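You operate a simulated robot arm through the tools that you are given. There is no shell and no other tool. Be economical: measure what you need, move in short steps, check, and stop when the job is done.

The job below is to be done with a simulated robot arm. You get a single attempt, and the scene is never put back.

## Task
Plug in the red and white connectors and check them under current.
Fine: Each goes in the header marked with its colour, with the supply off. Switch on till both header lamps light, then off. The purple connector stays out.

The check looks at the end state, three seconds after you hand in, the way a careful person would. Anything else that was tipped, shoved, dropped, spilled or broken makes it a failure.

## Robot
A 7-joint arm with a two-finger parallel gripper, fixed in place. Base frame: the origin is at the foot of the arm, x ahead of it, y to its left, z up; the work surface is at about z = 0.8. Lengths are in m, angles in rad, forces in N, time in s.
With the tool pointing down near the work surface it reaches from about 0.3 to 0.7 m from the base axis. Its first joint turns from -1.152 to 1.152 rad. Payload 1.57 kg.
The TCP is the grasp point between the finger pads, 0.03 m short of the fingertips. In the tool frame z runs along the fingers and y along their closing line. The gripper opens to 0.11 m. The fingers are 0.024 m wide and 0.012 m thick; the gripper's body (0.048 by 0.112 m) begins 0.078 m behind the TCP.
Orientation is told as [roll, pitch, yaw] about the base's x, y, z axes, in that order, counted from this pose: with the fingers straight down and closing along the base's y, the tool's x points along the base's -x, its y along +y and its z along -z.

## Interface
- The arm moves only by the tool drive_tool. Its arguments are lists of equal length, an entry for each row: "translation": the shift along the base's x, y, z in m, a list of three; "rotation": the turn, a rotation vector about the base's x, y, z in degrees, a list of three; "jaw": the closure in counts, from 0 (fully open) to 255 (shut). In form: {"translation": [[dx, dy, dz], ...], "rotation": [[ax, ay, az], ...], "jaw": [jaw, ...]}. A call has 1 to 20 rows; each row is the pose to reach, as a shift and turn from the pose commanded when the call began. Each row takes 0.2 s and may step no farther than 0.05 m and 0.15 rad from the row before; otherwise, or with a gripper value out of range, the whole call is refused. A pose out of reach is approached as far as the arm can. The call stops where the force on the tool passes 90 N (or 10 N more than at its start, if that is more) or the arm is blocked; 0.2 s more then pass. Each finger travels about 0.108 m/s and halts on what it meets, pressing with about 26 N; the grip force reading is that of the motor and also rises with nothing between the fingers. The clock runs only during rows and for 0.2 s after the last one: add rows that repeat a pose to give the fingers time. It gives the time, the measured TCP pose, the force on the tool (base axes), the opening and the grip force at its end, in the units of the frame above (readings bear some noise), with the torque about the TCP (base axes, N m) and any sound that the robot's microphone picked up.
- Cameras (640 x 400 px; columns grow to the right, rows downward): "scene" is fixed at [0.1681, -0.4104, 1.3907]; the picture's right is [0.68, -0.73, 0.00], its down [-0.53, -0.49, -0.69] and it looks along [0.51, 0.47, -0.72] (base axes); focal length 214 px, centre (320, 200). "wrist" rides on the gripper at [0.07, 0.016, -0.141] in the tool frame; the picture's right is [-0.23, 0.97, 0.00], its down [-0.86, -0.20, -0.48] and it looks along [-0.47, -0.11, 0.88] (tool axes); focal length 222 px, centre (320, 200). There is no depth. A picture from a camera that has moved, and an enlarged one, comes with that camera's place and axes in the base frame and with its lens. The place of the scene camera against the robot may be out by one fixed shift of up to 0.012 m in any direction.
- capture(camera): a new picture of that camera. No time passes.
- close_up(camera, box): a new picture of the part [left, top, right, bottom] of that camera's present view, enlarged. No time passes.
- close_job(): hands the job in; it is judged then, once.

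Go step by step. Nothing tells you positions but the pictures and the camera data: compare them with the known pose of the tool, close in by small moves and look again before you grip or let go. The budget is 120 turns and 68 pictures, counting those below and the enlarged ones. Unless the task says otherwise, let go and move clear before handing in, and close with one line.

The tools are called after "Request:" as name(argument=value, ...) on one line, values as JSON. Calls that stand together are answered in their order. drive_tool: Moves the arm, as the interface text tells. Its arguments: {"type":"object","properties":{"translation":{"type":"array"},"rotation":{"type":"array"},"jaw":{"type":"array"}},"required":["translation","rotation","jaw"]} The other tools are called the same way: capture (camera) takes a picture; close_up (camera, box) takes an enlarged picture of a part of a camera's view; close_job () hands the job in.

At the start:

```text
t: 0.0
tool_pos: [0.4319, -0.0339, 1.1979]
tcp_rot: [-0.002, 0.001, 0.0]
contact_force: [0.7, -1.0, -0.6]
ft_torque: [0.05, -0.01, 0.01]
grip_width: 0.1101
finger_force: 0.1
```

scene: 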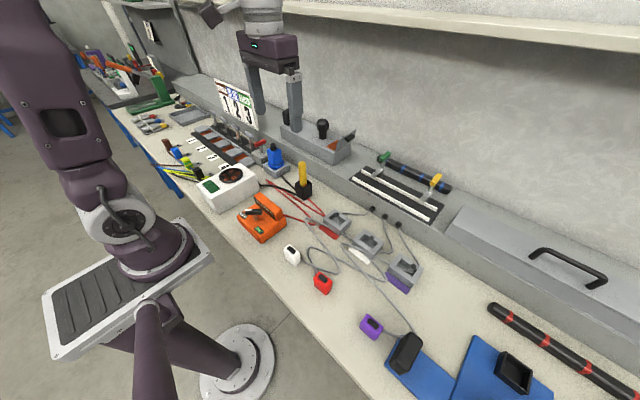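
wrist: 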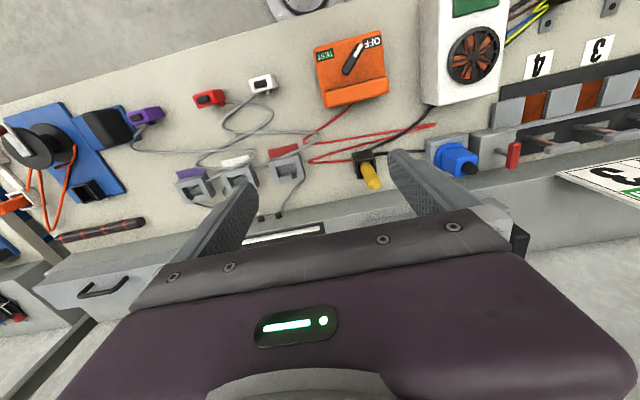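

I see white, red and purple plugs on leads, three grey headers behind them, and what looks like an orange tester with an OFF knob. I'll look closer before moving.

Request:
close_up(camera="scene", box=[220, 180, 440, 318])

Request:
close_up(camera="wrist", box=[120, 20, 440, 220])

Request:
close_up(camera="scene", box=[180, 100, 360, 212])

```text
2.90 times, centred on (330, 249) of scene
camera zoom: at [0.1681, -0.4104, 1.3907], right [0.68, -0.73, 0.0], down [-0.53, -0.49, -0.69], along [0.51, 0.47, -0.72], focal length 622 px, centre (291, 58)
```

zoom: 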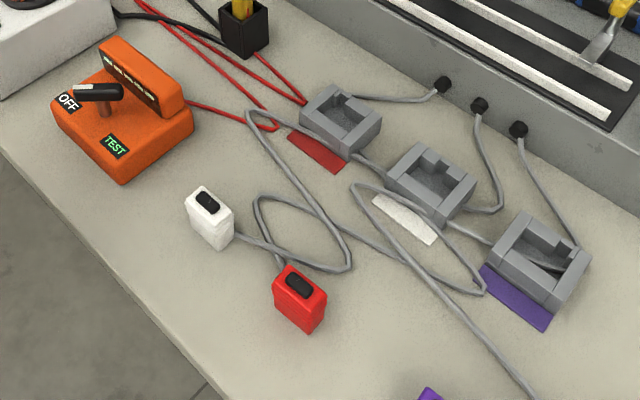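

```text
2.00 times, centred on (280, 120) of wrist
camera zoom: at [0.3627, -0.0171, 1.3411], right [0.23, 0.97, 0.0], down [0.86, -0.2, 0.48], along [0.47, -0.11, -0.88], focal length 444 px, centre (400, 360)
```

zoom: 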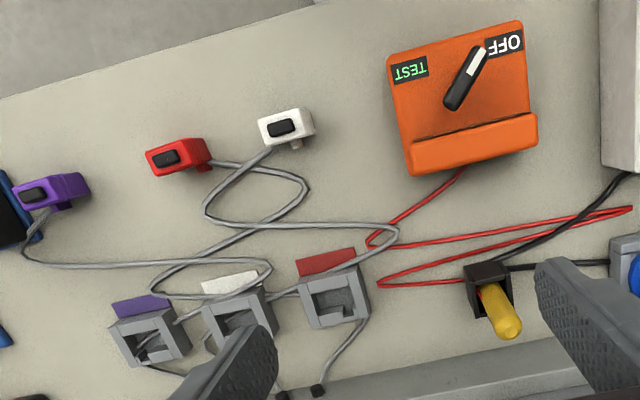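

```text
3.56 times, centred on (270, 156) of scene
camera zoom: at [0.1681, -0.4104, 1.3907], right [0.68, -0.73, 0.0], down [-0.53, -0.49, -0.69], along [0.51, 0.47, -0.72], focal length 763 px, centre (498, 356)
```

zoom: 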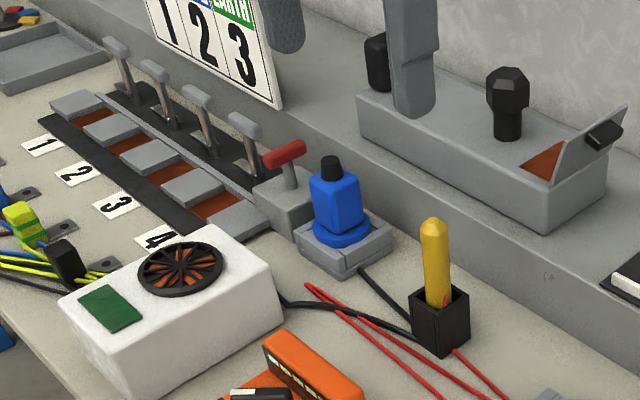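

Rough positions: white plug (0.347,-0.13), red plug (0.346,-0.257), headers at x≈0.536 with red y≈-0.14, white y≈-0.26, purple y≈-0.38. I'll move the wrist camera nearer to see shapes.

Request:
drive_tool(translation=[[0, -0.04, -0.02], [-0.02, -0.08, -0.04], [-0.03, -0.12, -0.06], [-0.05, -0.15, -0.09], [-0.06, -0.16, -0.13], [-0.06, -0.16, -0.16]], rotation=[[0, 0, 0], [0, 0, 0], [0, 0, 0], [0, 0, 0], [0, 0, 0], [0, 0, 0]], jaw=[0, 0, 0, 0, 0, 0])

Request:
capture(camera="wrist")

Request:
capture(camera="scene")

```text
t: 1.4
tool_pos: [0.3726, -0.1935, 1.038]
tcp_rot: [-0.002, -0.001, 0.004]
contact_force: [0.7, 0.1, -0.2]
ft_torque: [0.01, 0.0, 0.02]
grip_width: 0.1099
finger_force: 0.0
```

```text
62 pictures are left
camera wrist: at [0.3023, -0.1769, 1.1802], right [0.23, 0.97, 0.0], down [0.85, -0.2, 0.48], along [0.47, -0.11, -0.88], focal length 222 px, centre (320, 200)
```

wrist: 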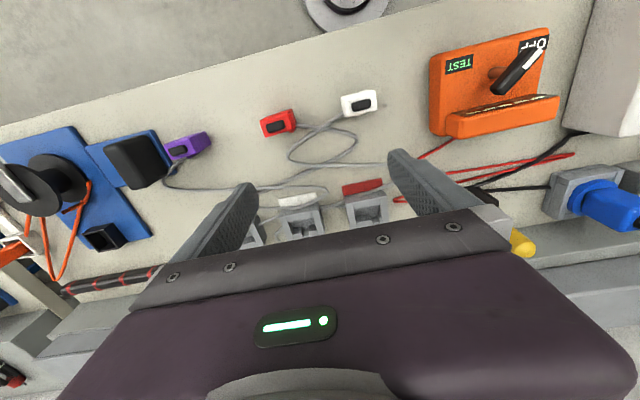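

```text
61 pictures are left
```

scene: 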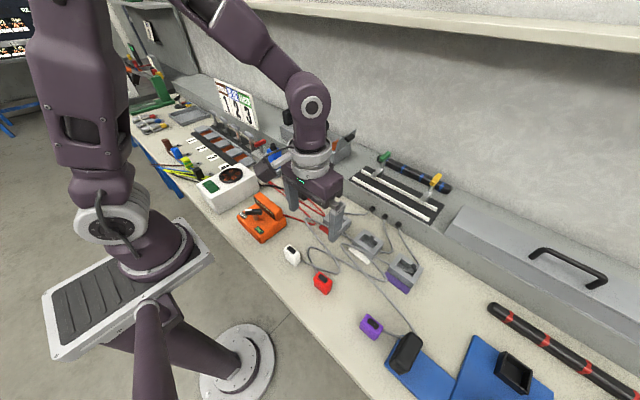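

Request:
close_up(camera="wrist", box=[240, 70, 400, 170])

Request:
close_up(camera="wrist", box=[240, 150, 400, 250])

Request:
close_up(camera="wrist", box=[410, 20, 570, 120])

```text
4.00 times, centred on (320, 120) of wrist
camera zoom: at [0.3023, -0.1769, 1.1802], right [0.23, 0.97, 0.0], down [0.85, -0.2, 0.48], along [0.47, -0.11, -0.88], focal length 888 px, centre (320, 520)
```

zoom: 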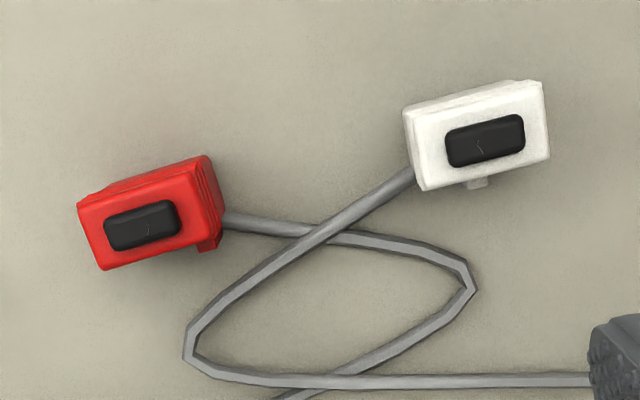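

```text
4.00 times, centred on (320, 200) of wrist
camera zoom: at [0.3023, -0.1769, 1.1802], right [0.23, 0.97, 0.0], down [0.85, -0.2, 0.48], along [0.47, -0.11, -0.88], focal length 888 px, centre (320, 200)
```

zoom: 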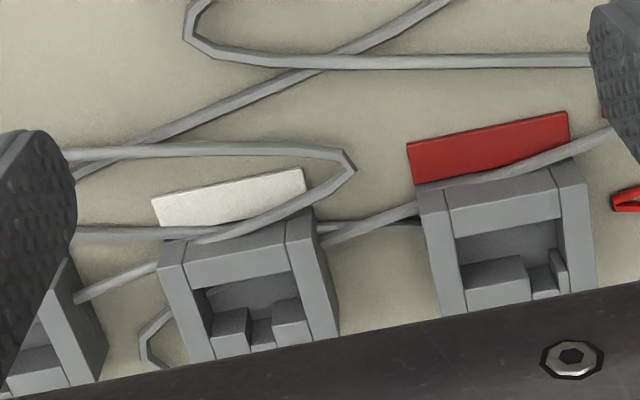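

```text
4.00 times, centred on (490, 70) of wrist
camera zoom: at [0.3023, -0.1769, 1.1802], right [0.23, 0.97, 0.0], down [0.85, -0.2, 0.48], along [0.47, -0.11, -0.88], focal length 888 px, centre (-360, 720)
```

zoom: 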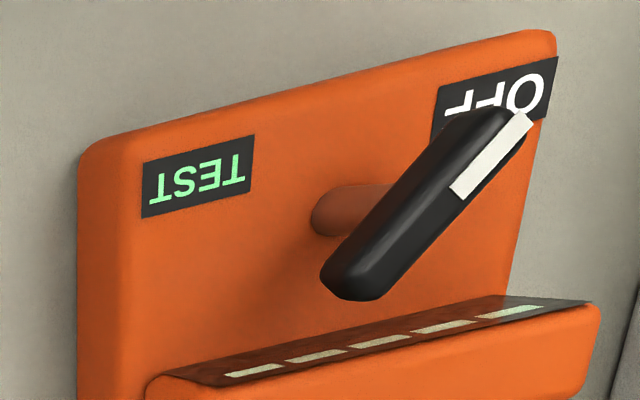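

The plugs carry side keys on the +x side (red offset to +y, white central) matching slots in the headers. The orange tester's red lead seems to go to the yellow probe, so I must find the actual supply switch; I'll look at the ledge.

Request:
drive_tool(translation=[[0, 0.04, 0.02], [0, 0.08, 0.04], [0, 0.12, 0.06], [0, 0.16, 0.08], [0, 0.2, 0.09], [0, 0.24, 0.1], [0, 0.28, 0.1]], rotation=[[0, -6, 0], [0, -12, 0], [0, -18, 0], [0, -24, 0], [0, -30, 0], [0, -36, 0], [0, -42, 0]], jaw=[0, 0, 0, 0, 0, 0, 0])

Request:
capture(camera="wrist")

```text
t: 3.0
tool_pos: [0.3728, 0.0861, 1.138]
tcp_rot: [0.001, -0.735, -0.002]
contact_force: [0.0, 0.6, 1.1]
ft_torque: [-0.02, -0.01, -0.02]
grip_width: 0.1102
finger_force: 0.0
```

```text
57 pictures are left
camera wrist: at [0.2255, 0.1024, 1.1974], right [0.17, 0.97, 0.15], down [0.31, -0.2, 0.93], along [0.93, -0.11, -0.34], focal length 222 px, centre (320, 200)
```

wrist: 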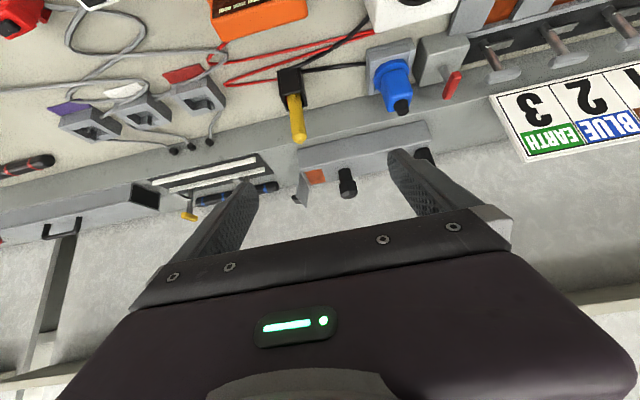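

Request:
close_up(camera="wrist", box=[270, 110, 430, 210])

Request:
close_up(camera="wrist", box=[340, 20, 500, 120])

Request:
close_up(camera="wrist", box=[40, 50, 240, 175])

```text
4.00 times, centred on (350, 160) of wrist
camera zoom: at [0.2255, 0.1024, 1.1974], right [0.17, 0.97, 0.15], down [0.31, -0.2, 0.93], along [0.93, -0.11, -0.34], focal length 888 px, centre (200, 360)
```

zoom: 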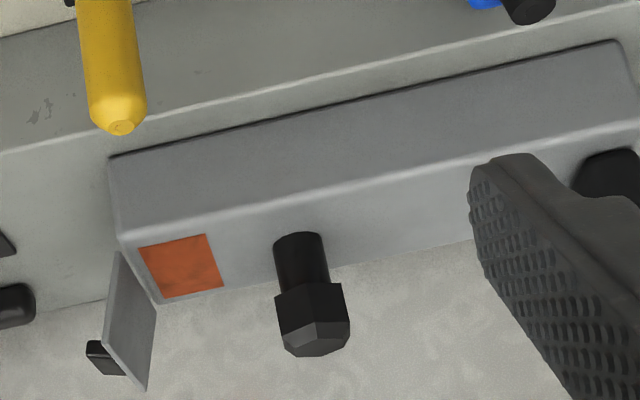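

```text
4.00 times, centred on (420, 70) of wrist
camera zoom: at [0.2255, 0.1024, 1.1974], right [0.17, 0.97, 0.15], down [0.31, -0.2, 0.93], along [0.93, -0.11, -0.34], focal length 888 px, centre (-80, 720)
```

zoom: 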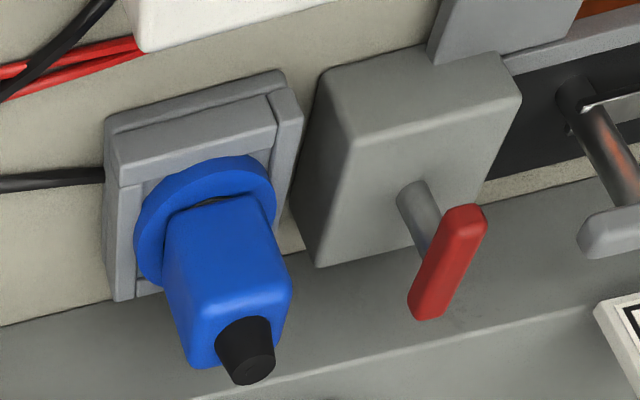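

```text
3.20 times, centred on (140, 112) of wrist
camera zoom: at [0.2255, 0.1024, 1.1974], right [0.17, 0.97, 0.15], down [0.31, -0.2, 0.93], along [0.93, -0.11, -0.34], focal length 711 px, centre (896, 480)
```

zoom: 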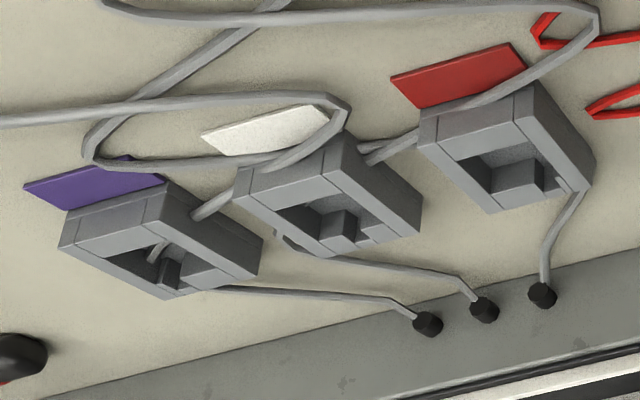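

The ledge box has black knobs and a flap. There's also a red-handled switch next to a blue socket, and the orange OFF/TEST box. I need close views of the candidates and wiring.

Request:
close_up(camera="scene", box=[230, 185, 294, 225])

Request:
close_up(camera="wrist", box=[200, 20, 400, 145])

Request:
close_up(camera="scene", box=[290, 160, 450, 260])

```text
10.00 times, centred on (262, 205) of scene
camera zoom: at [0.1681, -0.4105, 1.3907], right [0.68, -0.73, 0.0], down [-0.53, -0.49, -0.69], along [0.51, 0.47, -0.72], focal length 2145 px, centre (900, 150)
```

zoom: 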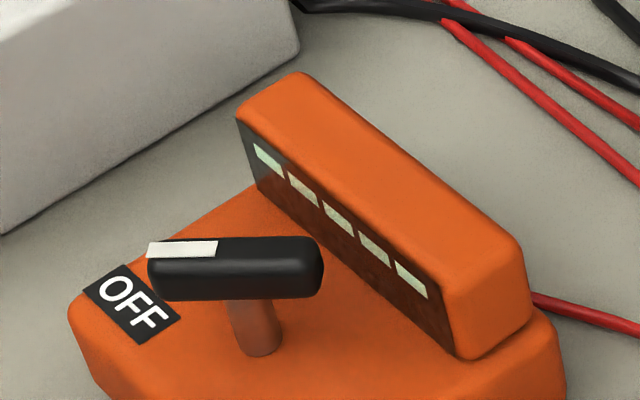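

```text
3.20 times, centred on (300, 82) of wrist
camera zoom: at [0.2255, 0.1024, 1.1974], right [0.17, 0.97, 0.15], down [0.31, -0.2, 0.93], along [0.93, -0.11, -0.34], focal length 711 px, centre (384, 576)
```

zoom: 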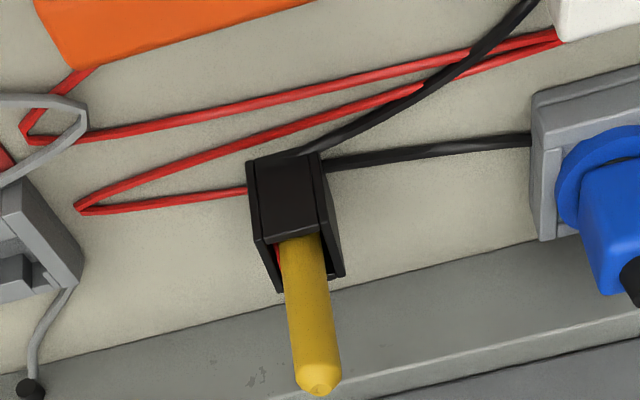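

```text
4.00 times, centred on (370, 210) of scene
camera zoom: at [0.1681, -0.4105, 1.3907], right [0.68, -0.73, 0.0], down [-0.53, -0.49, -0.69], along [0.51, 0.47, -0.72], focal length 858 px, centre (120, 160)
```

zoom: 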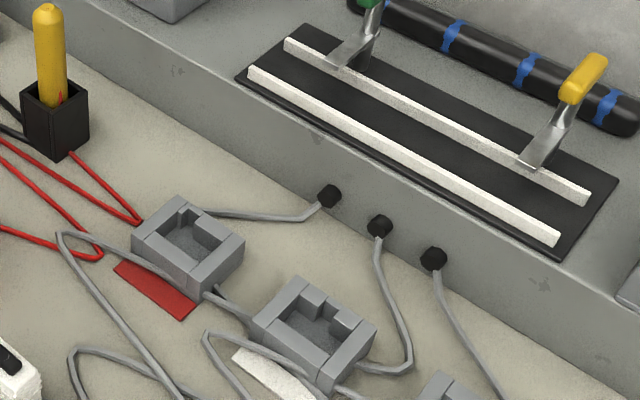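

The yellow item is the orange tester's probe, and the blue plug feeds the white box. I'll move the arm aside and study the ledge box and red lever.

Request:
drive_tool(translation=[[0, -0.05, 0], [0, -0.1, 0], [0, -0.15, 0], [0, -0.2, 0], [0, -0.25, 0], [0, -0.3, 0], [0, -0.35, 0]], rotation=[[0, 0, 0], [0, 0, 0], [0, 0, 0], [0, 0, 0], [0, 0, 0], [0, 0, 0], [0, 0, 0]], jaw=[0, 0, 0, 0, 0, 0, 0])

Request:
capture(camera="scene")

Request:
capture(camera="wrist")

```text
t: 4.6
tool_pos: [0.3722, -0.2635, 1.1388]
tcp_rot: [-0.001, -0.733, 0.001]
contact_force: [0.1, 0.4, 0.0]
ft_torque: [-0.02, -0.01, 0.02]
grip_width: 0.1101
finger_force: 0.1
```

```text
50 pictures are left
```

scene: 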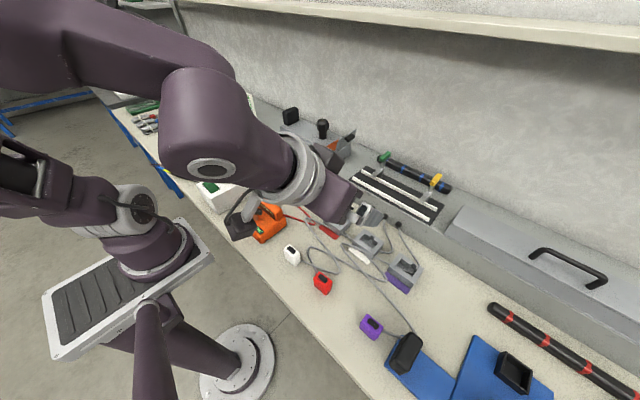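

```text
49 pictures are left
camera wrist: at [0.2259, -0.2476, 1.198], right [0.17, 0.97, 0.15], down [0.32, -0.2, 0.93], along [0.93, -0.11, -0.34], focal length 222 px, centre (320, 200)
```

wrist: 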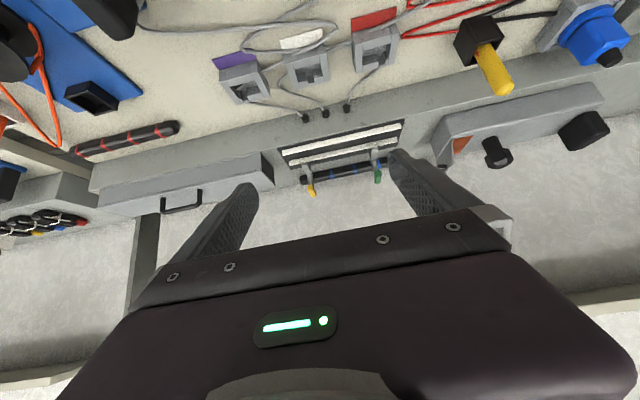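

Request:
close_up(camera="wrist", box=[420, 60, 620, 185])

Request:
close_up(camera="scene", box=[270, 95, 374, 160])

```text
3.20 times, centred on (520, 122) of wrist
camera zoom: at [0.2259, -0.2476, 1.198], right [0.17, 0.97, 0.15], down [0.32, -0.2, 0.93], along [0.93, -0.11, -0.34], focal length 711 px, centre (-320, 448)
```

zoom: 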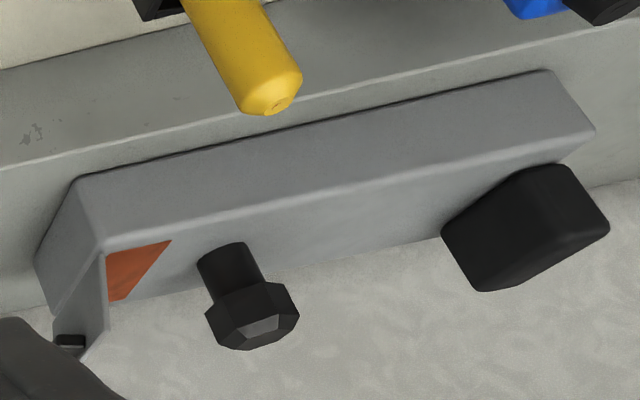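

```text
6.15 times, centred on (322, 128) of scene
camera zoom: at [0.1681, -0.4104, 1.3907], right [0.68, -0.73, 0.0], down [-0.53, -0.49, -0.69], along [0.51, 0.47, -0.72], focal length 1320 px, centre (308, 646)
```

zoom: 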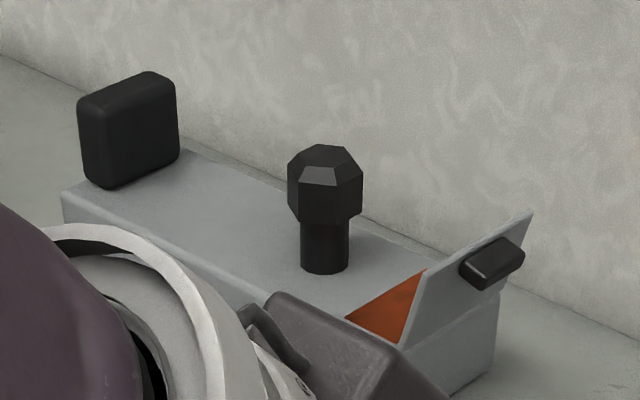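

No labels on that ledge box from here. I'll bring the wrist camera closer to it and also look at the right end of the bench.

Request:
drive_tool(translation=[[0.02, 0.04, 0.02], [0.05, 0.08, 0.03], [0.08, 0.12, 0.04], [0.11, 0.16, 0.05], [0.14, 0.2, 0.05], [0.17, 0.24, 0.05], [0.2, 0.28, 0.05], [0.23, 0.32, 0.05], [0.25, 0.35, 0.05]], rotation=[[0, 0, 0], [0, 0, 0], [0, 0, 0], [0, 0, 0], [0, 0, 0], [0, 0, 0], [0, 0, 0], [0, 0, 0], [0, 0, 0]], jaw=[0, 0, 0, 0, 0, 0, 0, 0, 0])

Request:
capture(camera="wrist")

Request:
close_up(camera="scene", box=[440, 180, 640, 305])

```text
refused: row 2 steps farther than a row can; nothing moved
```

```text
46 pictures are left
camera wrist: at [0.2259, -0.2476, 1.198], right [0.17, 0.97, 0.15], down [0.32, -0.2, 0.93], along [0.93, -0.11, -0.34], focal length 222 px, centre (320, 200)
```

wrist: 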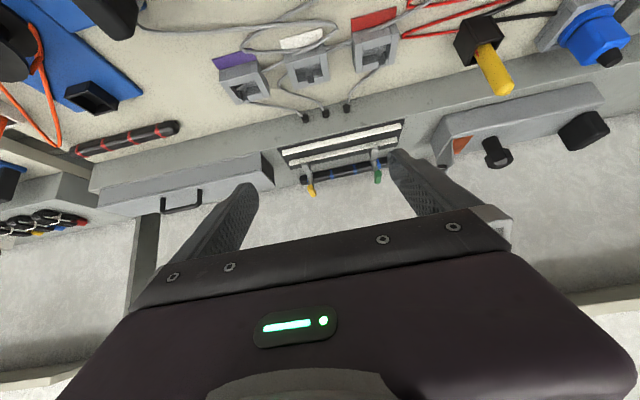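

```text
3.20 times, centred on (540, 242) of scene
camera zoom: at [0.1681, -0.4104, 1.3907], right [0.68, -0.73, 0.0], down [-0.53, -0.49, -0.69], along [0.51, 0.47, -0.72], focal length 686 px, centre (-384, 64)
```

zoom: 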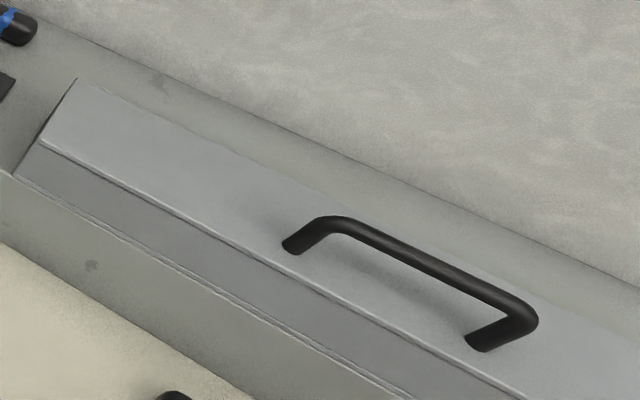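

That move was refused (steps too large); I'll redo it with smaller steps.

Request:
drive_tool(translation=[[0.02, 0.03, 0.02], [0.04, 0.06, 0.03], [0.06, 0.1, 0.03], [0.08, 0.14, 0.03], [0.1, 0.18, 0.03], [0.12, 0.22, 0.03], [0.14, 0.26, 0.03], [0.17, 0.29, 0.03], [0.2, 0.32, 0.03], [0.23, 0.35, 0.03]], rotation=[[0, 0, 0], [0, 0, 0], [0, 0, 0], [0, 0, 0], [0, 0, 0], [0, 0, 0], [0, 0, 0], [0, 0, 0], [0, 0, 0], [0, 0, 0]], jaw=[0, 0, 0, 0, 0, 0, 0, 0, 0, 0])

Request:
capture(camera="wrist")

```text
t: 6.8
tool_pos: [0.6012, 0.0876, 1.1666]
tcp_rot: [-0.001, -0.735, 0.0]
contact_force: [-0.4, 0.2, 0.1]
ft_torque: [0.01, 0.0, -0.02]
grip_width: 0.11
finger_force: 0.2
```

```text
44 pictures are left
camera wrist: at [0.4555, 0.1039, 1.2274], right [0.17, 0.97, 0.15], down [0.32, -0.2, 0.93], along [0.93, -0.11, -0.34], focal length 222 px, centre (320, 200)
```

wrist: 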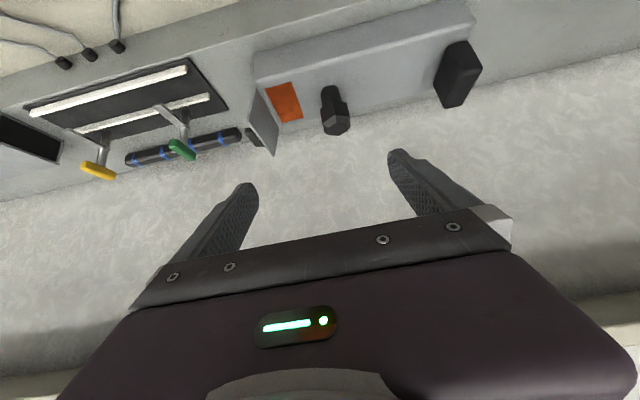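

No markings on the ledge box (an empty compartment with a lid and a knob). Next I'll look down at the red lever and the knife switches.

Request:
drive_tool(translation=[[-0.01, 0.03, 0], [-0.02, 0.06, 0], [-0.03, 0.1, 0], [-0.05, 0.14, 0], [-0.06, 0.18, 0], [-0.08, 0.22, 0], [-0.1, 0.25, 0]], rotation=[[0, 6, 0], [0, 12, 0], [0, 18, 0], [0, 24, 0], [0, 30, 0], [0, 36, 0], [0, 42, 0]], jaw=[0, 0, 0, 0, 0, 0, 0])

Request:
capture(camera="wrist")

```text
t: 8.4
tool_pos: [0.5027, 0.3363, 1.1661]
tcp_rot: [-0.011, -0.025, 0.025]
contact_force: [0.0, 0.0, -0.5]
ft_torque: [0.0, 0.03, 0.0]
grip_width: 0.1103
finger_force: 0.0
out of reach, approached as far as the arm can: row 7
```

```text
43 pictures are left
camera wrist: at [0.429, 0.3508, 1.3067], right [0.2, 0.98, -0.01], down [0.85, -0.17, 0.5], along [0.49, -0.11, -0.87], focal length 222 px, centre (320, 200)
```

wrist: 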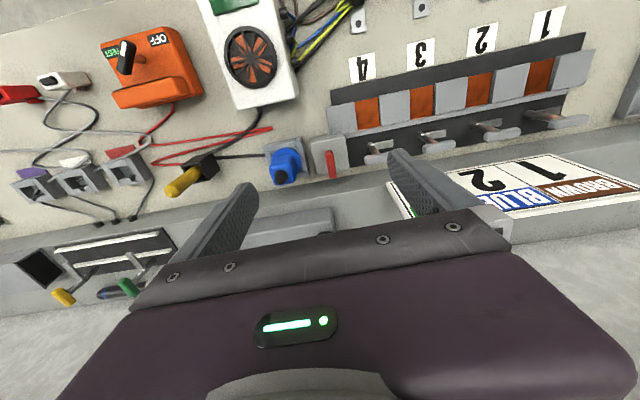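

Request:
close_up(camera="wrist", box=[250, 90, 410, 190])

Request:
close_up(camera="wrist", box=[80, 10, 240, 110])

```text
4.00 times, centred on (330, 140) of wrist
camera zoom: at [0.429, 0.3508, 1.3067], right [0.2, 0.98, -0.01], down [0.85, -0.17, 0.5], along [0.49, -0.11, -0.87], focal length 888 px, centre (280, 440)
```

zoom: 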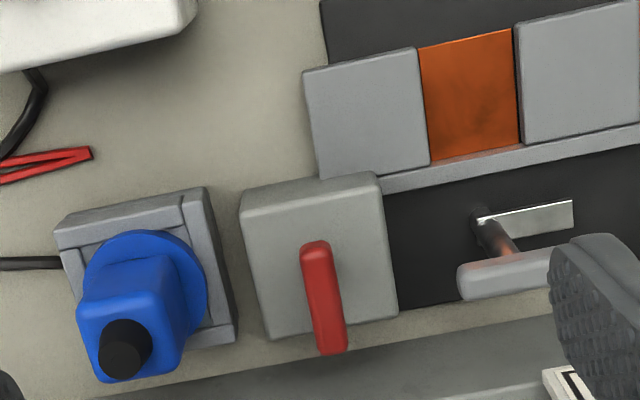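

```text
4.00 times, centred on (160, 60) of wrist
camera zoom: at [0.429, 0.3508, 1.3067], right [0.2, 0.98, -0.01], down [0.85, -0.17, 0.5], along [0.49, -0.11, -0.87], focal length 888 px, centre (960, 760)
```

zoom: 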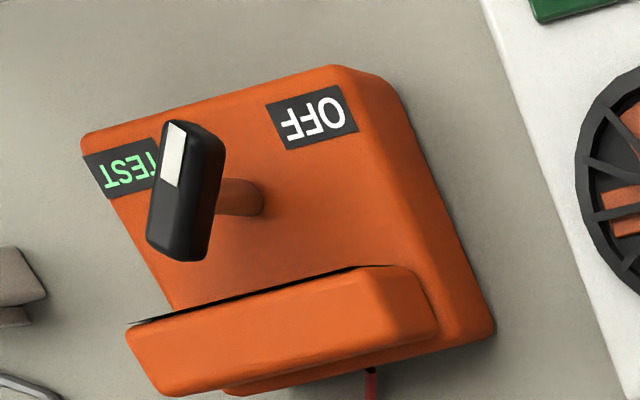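

The tester pointer is at OFF; the red lever carries no markings. I'll get a sharp, unobstructed look at the ledge unit and at the headers for lamps.

Request:
close_up(camera="scene", box=[270, 95, 374, 160])

Request:
close_up(camera="scene", box=[310, 200, 438, 280])

```text
6.15 times, centred on (322, 128) of scene
camera zoom: at [0.1681, -0.4104, 1.3907], right [0.68, -0.73, 0.0], down [-0.53, -0.49, -0.69], along [0.51, 0.47, -0.72], focal length 1320 px, centre (308, 646)
```

zoom: 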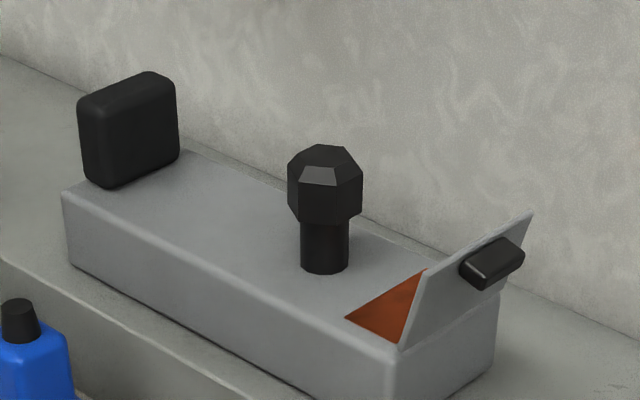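

```text
5.00 times, centred on (374, 240) of scene
camera zoom: at [0.1681, -0.4104, 1.3907], right [0.68, -0.73, 0.0], down [-0.53, -0.49, -0.69], along [0.51, 0.47, -0.72], focal length 1072 px, centre (50, 0)
```

zoom: 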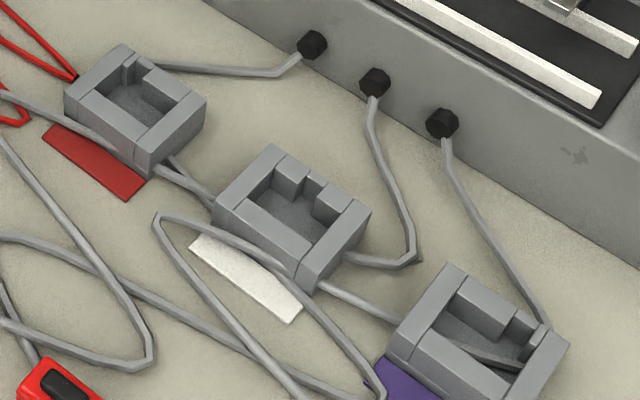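

Everything appears dead and off, and the header feeds vanish into the ledge, so the supply must be identified by trying after plugging. First I'll go above the white plug for a close look.

Request:
drive_tool(translation=[[-0.013, -0.04, 0], [-0.026, -0.08, 0], [-0.04, -0.12, 0], [-0.053, -0.16, 0], [-0.066, -0.2, 0], [-0.08, -0.24, 0], [-0.093, -0.28, 0], [-0.107, -0.32, 0], [-0.12, -0.36, 0], [-0.133, -0.4, -0.02], [-0.145, -0.43, -0.05], [-0.156, -0.45, -0.09], [-0.156, -0.467, -0.13], [-0.156, -0.467, -0.17]], rotation=[[0, 0, 0], [0, 0, 0], [0, 0, 0], [0, 0, 0], [0, 0, 0], [0, 0, 0], [0, 0, 0], [0, 0, 0], [0, 0, 0], [0, 0, 0], [0, 0, 0], [0, 0, 0], [0, 0, 0], [0, 0, 0]], jaw=[0, 0, 0, 0, 0, 0, 0, 0, 0, 0, 0, 0, 0, 0])

Request:
capture(camera="wrist")

```text
t: 11.4
tool_pos: [0.3481, -0.1319, 0.9964]
tcp_rot: [0.0, 0.0, 0.001]
contact_force: [0.1, 0.3, -0.4]
ft_torque: [0.0, -0.01, 0.0]
grip_width: 0.1099
finger_force: 0.1
```

```text
38 pictures are left
camera wrist: at [0.2783, -0.1172, 1.1396], right [0.23, 0.97, 0.0], down [0.86, -0.2, 0.48], along [0.47, -0.11, -0.88], focal length 222 px, centre (320, 200)
```

wrist: 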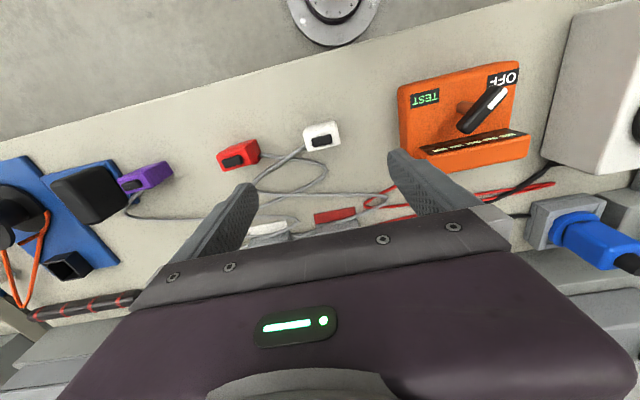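

Request:
close_up(camera="wrist", box=[200, 110, 360, 210])

Request:
close_up(camera="scene", box=[275, 235, 347, 300])

```text
4.00 times, centred on (280, 160) of wrist
camera zoom: at [0.2783, -0.1172, 1.1396], right [0.23, 0.97, 0.0], down [0.86, -0.2, 0.48], along [0.47, -0.11, -0.88], focal length 888 px, centre (480, 360)
```

zoom: 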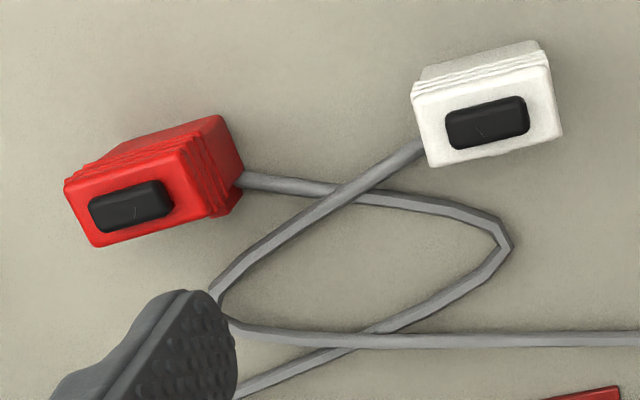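

```text
6.15 times, centred on (311, 268) of scene
camera zoom: at [0.1681, -0.4104, 1.3907], right [0.68, -0.73, 0.0], down [-0.53, -0.49, -0.69], along [0.51, 0.47, -0.72], focal length 1320 px, centre (375, -215)
```

zoom: 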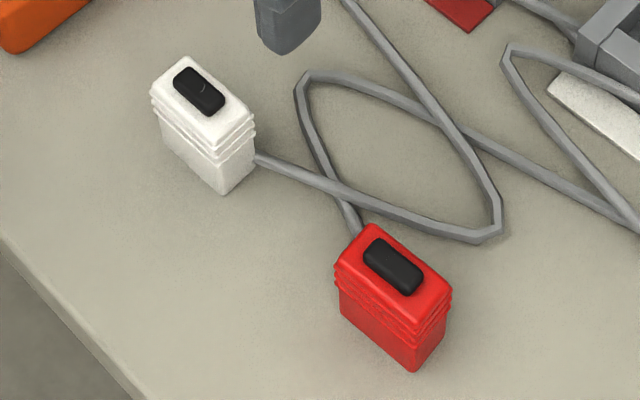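

White plug: upright, about 0.046 × 0.025 × 0.044 m, centre (0.346,-0.131), top z≈0.845, no yaw. Before gripping I'll measure the headers from directly above.

Request:
drive_tool(translation=[[0.04, -0.02, 0], [0.08, -0.04, 0], [0.12, -0.06, 0], [0.16, -0.07, -0.01], [0.2, -0.08, -0.02], [0.225, -0.086, -0.03]], rotation=[[0, 0, 0], [0, 0, 0], [0, 0, 0], [0, 0, 0], [0, 0, 0], [0, 0, 0]], jaw=[0, 0, 0, 0, 0, 0])

Request:
close_up(camera="wrist", box=[230, 50, 430, 175])

```text
t: 12.8
tool_pos: [0.573, -0.2184, 0.9677]
tcp_rot: [0.0, 0.001, 0.004]
contact_force: [-0.2, -0.7, -0.5]
ft_torque: [-0.02, 0.03, -0.02]
grip_width: 0.1099
finger_force: 0.2
```

```text
3.20 times, centred on (330, 112) of wrist
camera zoom: at [0.5033, -0.2022, 1.1108], right [0.23, 0.97, 0.0], down [0.86, -0.2, 0.48], along [0.47, -0.11, -0.88], focal length 711 px, centre (288, 480)
```

zoom: 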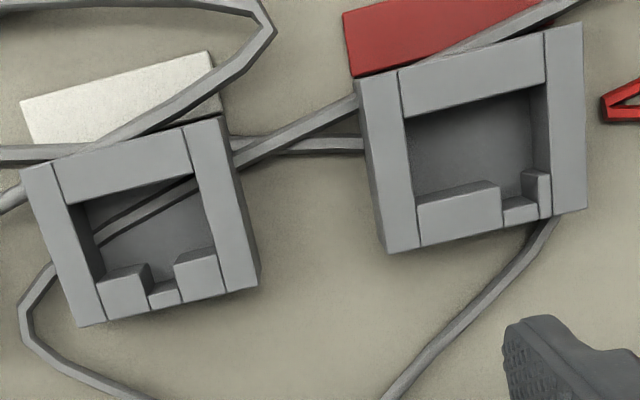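

Headers measured (no yaw): red cavity centre (0.535,-0.142), white (0.535,-0.264), rims z≈0.837, slots matching the plug keys as they stand. Now I go over the white plug and stop above it to check.

Request:
drive_tool(translation=[[-0.045, 0.017, 0], [-0.09, 0.034, 0], [-0.135, 0.051, 0], [-0.18, 0.068, 0], [-0.22, 0.082, 0], [-0.2267, 0.087, -0.03], [-0.2267, 0.087, -0.07], [-0.2267, 0.087, -0.07]], rotation=[[0, 0, 0], [0, 0, 0], [0, 0, 0], [0, 0, 0], [0, 0, 0], [0, 0, 0], [0, 0, 0], [0, 0, 0]], jaw=[80, 80, 80, 80, 80, 80, 80, 80])

Request:
close_up(camera="wrist", box=[220, 60, 420, 185])

Request:
close_up(camera="scene", box=[255, 215, 335, 265])

```text
t: 14.6
tool_pos: [0.3454, -0.1312, 0.8983]
tcp_rot: [0.0, -0.001, 0.0]
contact_force: [0.1, 0.2, -0.1]
ft_torque: [0.01, -0.02, 0.01]
grip_width: 0.0758
finger_force: 0.0
```

```text
3.20 times, centred on (320, 122) of wrist
camera zoom: at [0.2752, -0.1154, 1.0403], right [0.23, 0.97, 0.0], down [0.86, -0.2, 0.48], along [0.47, -0.11, -0.88], focal length 711 px, centre (320, 448)
```

zoom: 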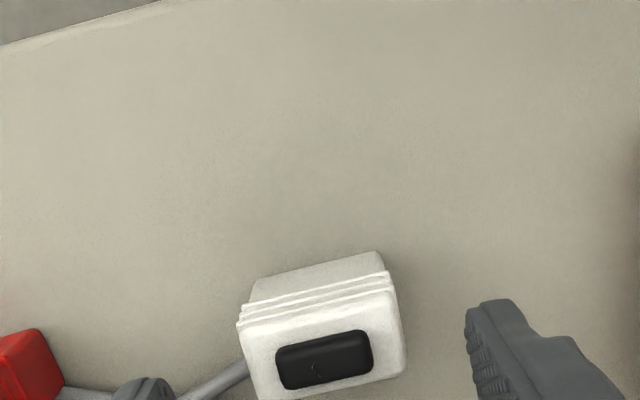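

```text
8.00 times, centred on (295, 240) of scene
camera zoom: at [0.1681, -0.4104, 1.3907], right [0.68, -0.73, 0.0], down [-0.53, -0.49, -0.69], along [0.51, 0.47, -0.72], focal length 1716 px, centre (520, -120)
```

zoom: 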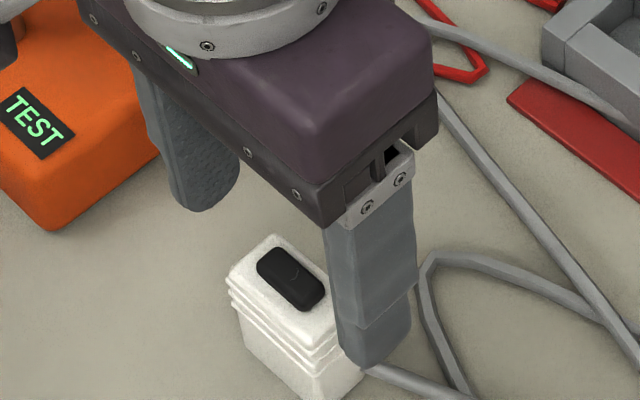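

The white plug sits centred under the gripper (offset about +1.5 mm in x). I'll descend and grip the ribbed top.

Request:
drive_tool(translation=[[0.0015, 0, -0.018], [0.0015, 0, -0.037], [0.0015, 0, -0.037], [0.0015, 0, -0.037], [0.0015, 0, -0.037], [0.0015, 0, -0.037]], rotation=[[0, 0, 0], [0, 0, 0], [0, 0, 0], [0, 0, 0], [0, 0, 0], [0, 0, 0]], jaw=[80, 80, 110, 150, 200, 200])

```text
t: 16.0
tool_pos: [0.3492, -0.1313, 0.8602]
tcp_rot: [0.001, -0.001, -0.001]
contact_force: [0.3, -0.7, 0.1]
ft_torque: [-0.02, -0.03, 0.01]
grip_width: 0.0432
finger_force: 26.1
```

Gripped at 0.043 m. Lifting and carrying it to above the white header.

Request:
drive_tool(translation=[[0, 0, 0.03], [0, 0, 0.07], [0.03, -0.02, 0.08], [0.07, -0.045, 0.08], [0.11, -0.07, 0.08], [0.15, -0.1, 0.08], [0.188, -0.1328, 0.08], [0.188, -0.1328, 0.08]], rotation=[[0, 0, 0], [0, 0, 0], [0, 0, 0], [0, 0, 0], [0, 0, 0], [0, 0, 0], [0, 0, 0], [0, 0, 0]], jaw=[200, 200, 200, 200, 200, 200, 200, 200])

Request:
close_up(camera="wrist", box=[220, 90, 420, 215])

Request:
close_up(camera="scene", box=[320, 200, 416, 260])

```text
refused: row 7 steps farther than a row can; nothing moved
```

```text
3.20 times, centred on (320, 152) of wrist
camera zoom: at [0.2774, -0.1157, 1.0034], right [0.23, 0.97, 0.0], down [0.86, -0.2, 0.48], along [0.47, -0.11, -0.88], focal length 711 px, centre (320, 352)
```

zoom: 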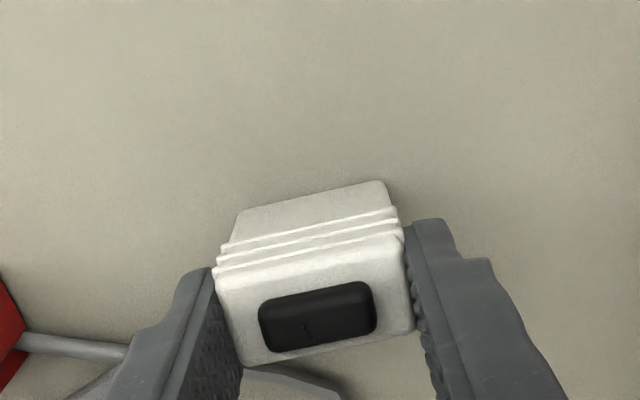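

```text
6.67 times, centred on (368, 230) of scene
camera zoom: at [0.1681, -0.4104, 1.3907], right [0.68, -0.73, 0.0], down [-0.53, -0.49, -0.69], along [0.51, 0.47, -0.72], focal length 1430 px, centre (0, 0)
```

zoom: 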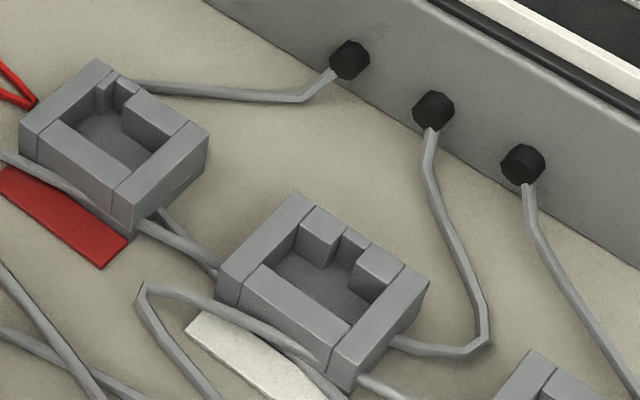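

The grip is square on the plug; redoing the move with shorter steps.

Request:
drive_tool(translation=[[0, 0, 0.03], [0, 0, 0.07], [0.03, -0.021, 0.08], [0.065, -0.045, 0.08], [0.1, -0.07, 0.08], [0.135, -0.095, 0.08], [0.17, -0.12, 0.08], [0.1876, -0.1323, 0.08], [0.1876, -0.1323, 0.08]], rotation=[[0, 0, 0], [0, 0, 0], [0, 0, 0], [0, 0, 0], [0, 0, 0], [0, 0, 0], [0, 0, 0], [0, 0, 0], [0, 0, 0]], jaw=[200, 200, 200, 200, 200, 200, 200, 200, 200])

```text
t: 18.0
tool_pos: [0.5357, -0.2636, 0.9404]
tcp_rot: [0.0, 0.0, -0.001]
contact_force: [-0.1, -0.1, -0.2]
ft_torque: [0.02, 0.0, 0.0]
grip_width: 0.0432
finger_force: 25.8
```

Request:
close_up(camera="wrist", box=[220, 90, 420, 215])

Request:
close_up(camera="scene", box=[320, 190, 416, 250])

```text
3.20 times, centred on (320, 152) of wrist
camera zoom: at [0.4666, -0.2486, 1.083], right [0.23, 0.97, 0.0], down [0.86, -0.2, 0.48], along [0.47, -0.11, -0.88], focal length 711 px, centre (320, 352)
```

zoom: 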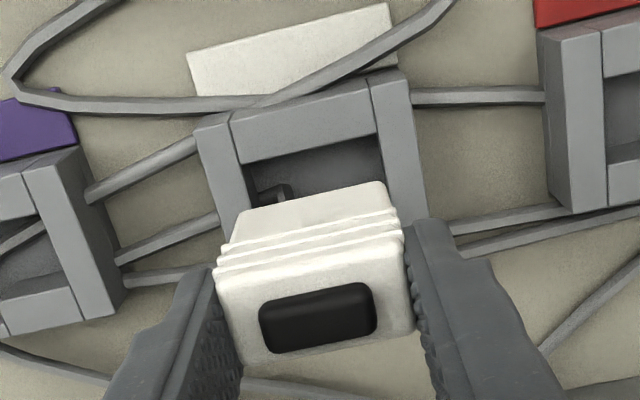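

```text
6.67 times, centred on (368, 220) of scene
camera zoom: at [0.1681, -0.4105, 1.3907], right [0.68, -0.73, 0.0], down [-0.53, -0.49, -0.69], along [0.51, 0.47, -0.72], focal length 1430 px, centre (0, 67)
```

zoom: 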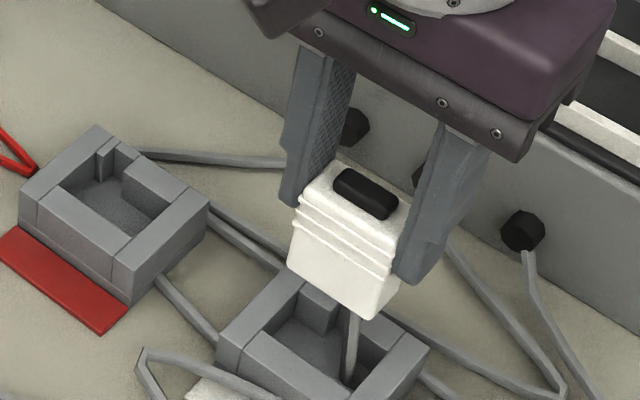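

Plug and cavity line up within about 1 mm; I'll shift y by +1 mm and lower slowly.

Request:
drive_tool(translation=[[0, 0.001, -0.015], [0, 0.001, -0.03], [0, 0.001, -0.04], [0, 0.001, -0.045], [0, 0.001, -0.05], [0, 0.001, -0.055], [0, 0.001, -0.06], [0, 0.001, -0.065]], rotation=[[0, 0, 0], [0, 0, 0], [0, 0, 0], [0, 0, 0], [0, 0, 0], [0, 0, 0], [0, 0, 0], [0, 0, 0]], jaw=[200, 200, 200, 200, 200, 200, 200, 200])

```text
t: 19.8
tool_pos: [0.5352, -0.2621, 0.8762]
tcp_rot: [-0.002, 0.0, -0.001]
contact_force: [-0.2, 0.3, -0.2]
ft_torque: [0.0, -0.01, -0.01]
grip_width: 0.0429
finger_force: 26.6
```

It has entered the cavity freely. Continuing down in small steps until it seats.

Request:
drive_tool(translation=[[0, 0, -0.003], [0, 0, -0.006], [0, 0, -0.009], [0, 0, -0.012], [0, 0, -0.012]], rotation=[[0, 0, 0], [0, 0, 0], [0, 0, 0], [0, 0, 0], [0, 0, 0]], jaw=[200, 200, 200, 200, 200])

Request:
close_up(camera="scene", box=[320, 200, 416, 260])

```text
t: 21.0
tool_pos: [0.5355, -0.2633, 0.8645]
tcp_rot: [-0.001, -0.003, 0.001]
contact_force: [1.9, 0.9, 23.7]
ft_torque: [0.07, -0.08, 0.01]
grip_width: 0.043
finger_force: 26.2
```

```text
6.67 times, centred on (368, 230) of scene
camera zoom: at [0.1678, -0.4102, 1.3908], right [0.68, -0.73, 0.0], down [-0.53, -0.49, -0.69], along [0.51, 0.47, -0.72], focal length 1430 px, centre (0, 0)
```

zoom: 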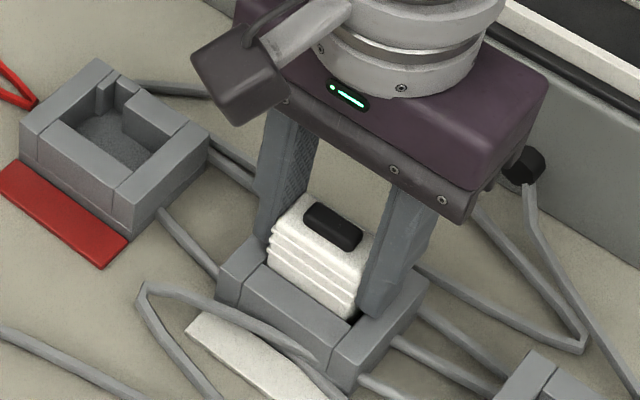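

It resists with ~24 N, probably because the fingertips reached the rim. I'll ease off, release, rise, and then press the plug's top with the fingers straddling the black button.

Request:
drive_tool(translation=[[0, 0, 0.0015], [0, 0, 0.0015], [0, 0, 0.0015], [0, 0, 0.02], [0, 0, 0.05], [0, 0, 0.05]], rotation=[[0, 0, 0], [0, 0, 0], [0, 0, 0], [0, 0, 0], [0, 0, 0], [0, 0, 0]], jaw=[200, 125, 125, 125, 125, 183])

Request:
close_up(camera="wrist", box=[220, 90, 420, 215])

```text
t: 22.4
tool_pos: [0.5354, -0.2625, 0.9144]
tcp_rot: [-0.002, 0.001, -0.002]
contact_force: [0.0, -0.7, 0.4]
ft_torque: [-0.01, 0.01, -0.01]
grip_width: 0.0308
finger_force: 0.0
```

```text
3.20 times, centred on (320, 152) of wrist
camera zoom: at [0.465, -0.2466, 1.0572], right [0.23, 0.97, 0.0], down [0.86, -0.2, 0.48], along [0.47, -0.11, -0.88], focal length 711 px, centre (320, 352)
```

zoom: 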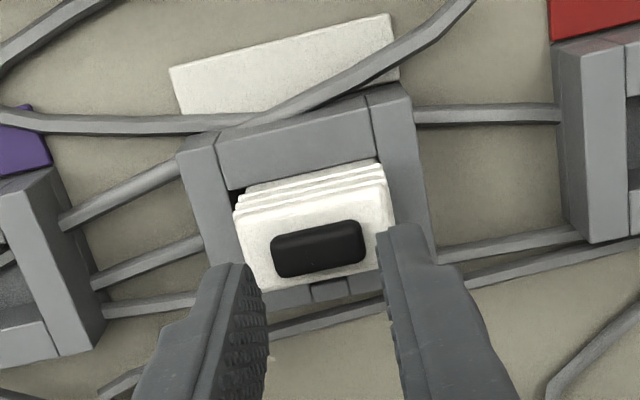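

Plug is in the cavity. Pressing its top gently to see if it travels further.

Request:
drive_tool(translation=[[0, 0, -0.02], [0, 0, -0.032], [0, 0, -0.036], [0, 0, -0.038], [0, 0, -0.04], [0, 0, -0.042], [0, 0, -0.042]], rotation=[[0, 0, 0], [0, 0, 0], [0, 0, 0], [0, 0, 0], [0, 0, 0], [0, 0, 0], [0, 0, 0]], jaw=[183, 183, 183, 183, 183, 183, 183])

```text
t: 23.0
tool_pos: [0.5374, -0.2653, 0.8943]
tcp_rot: [-0.007, -0.006, 0.001]
contact_force: [-2.0, 1.4, 22.2]
ft_torque: [0.23, 0.09, 0.0]
grip_width: 0.031
finger_force: 0.1
stopped in row 2: the force on the tool passed its limit at 117 N (the readings are from after the stop); the commanded pose is now the measured one
```

Contact came earlier than expected (tips at z≈0.864). I'll look before doing anything more.

Request:
drive_tool(translation=[[0, 0, 0.02], [-0.04, 0, 0.04], [-0.08, 0, 0.05]], rotation=[[0, 0, 0], [0, 0, 0], [0, 0, 0]], jaw=[183, 183, 183])

Request:
close_up(camera="scene", box=[320, 200, 416, 260])

```text
t: 23.8
tool_pos: [0.4564, -0.2645, 0.9423]
tcp_rot: [-0.004, -0.002, 0.002]
contact_force: [0.0, 0.4, -0.5]
ft_torque: [0.04, -0.02, -0.02]
grip_width: 0.0309
finger_force: 0.0
```

```text
6.67 times, centred on (368, 230) of scene
camera zoom: at [0.1682, -0.4104, 1.3907], right [0.68, -0.73, 0.0], down [-0.53, -0.49, -0.69], along [0.51, 0.47, -0.72], focal length 1430 px, centre (0, 0)
```

zoom: 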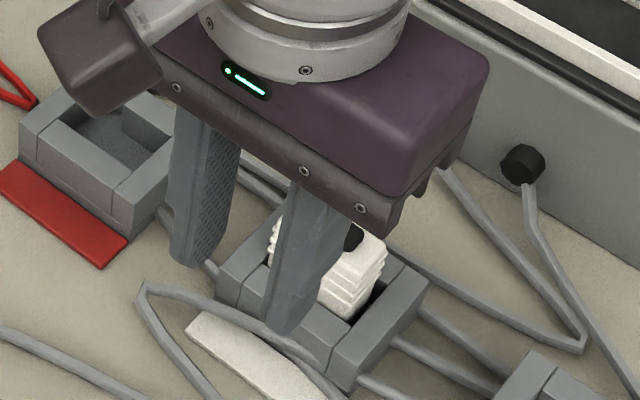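

Arm blocks the view; moving over towards the red plug (my next grasp) and looking again.

Request:
drive_tool(translation=[[-0.04, 0.002, 0.01], [-0.08, 0.005, 0.01], [-0.11, 0.0075, 0.01], [-0.11, 0.0075, 0.01]], rotation=[[0, 0, 0], [0, 0, 0], [0, 0, 0], [0, 0, 0]], jaw=[80, 80, 80, 80])

Request:
close_up(camera="scene", box=[336, 215, 400, 255])

Request:
capture(camera="wrist")

```text
t: 24.8
tool_pos: [0.3455, -0.2559, 0.9531]
tcp_rot: [-0.003, -0.004, 0.002]
contact_force: [0.3, -0.2, 0.5]
ft_torque: [-0.02, 0.0, 0.01]
grip_width: 0.0757
finger_force: 0.0
```

```text
10.00 times, centred on (368, 235) of scene
camera zoom: at [0.1681, -0.4104, 1.3907], right [0.68, -0.73, 0.0], down [-0.53, -0.49, -0.69], along [0.51, 0.47, -0.72], focal length 2145 px, centre (-160, -150)
```

zoom: 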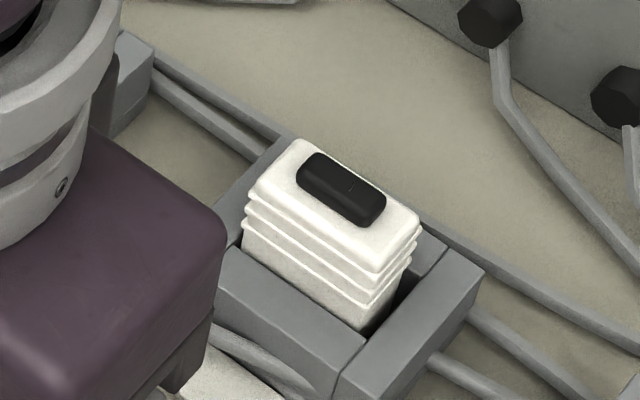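

```text
24 pictures are left
camera wrist: at [0.2754, -0.2401, 1.0952], right [0.23, 0.97, 0.0], down [0.85, -0.2, 0.48], along [0.47, -0.11, -0.88], focal length 222 px, centre (320, 200)
```

wrist: 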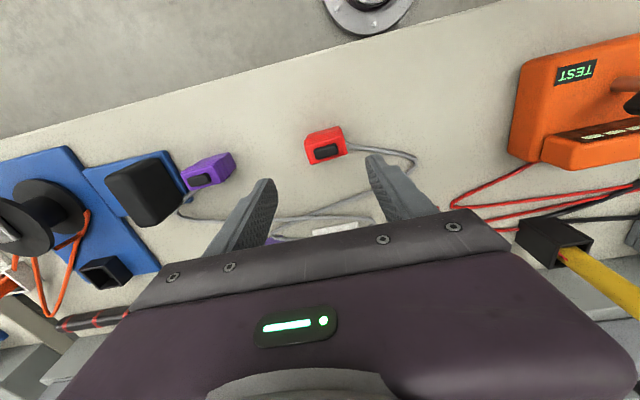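

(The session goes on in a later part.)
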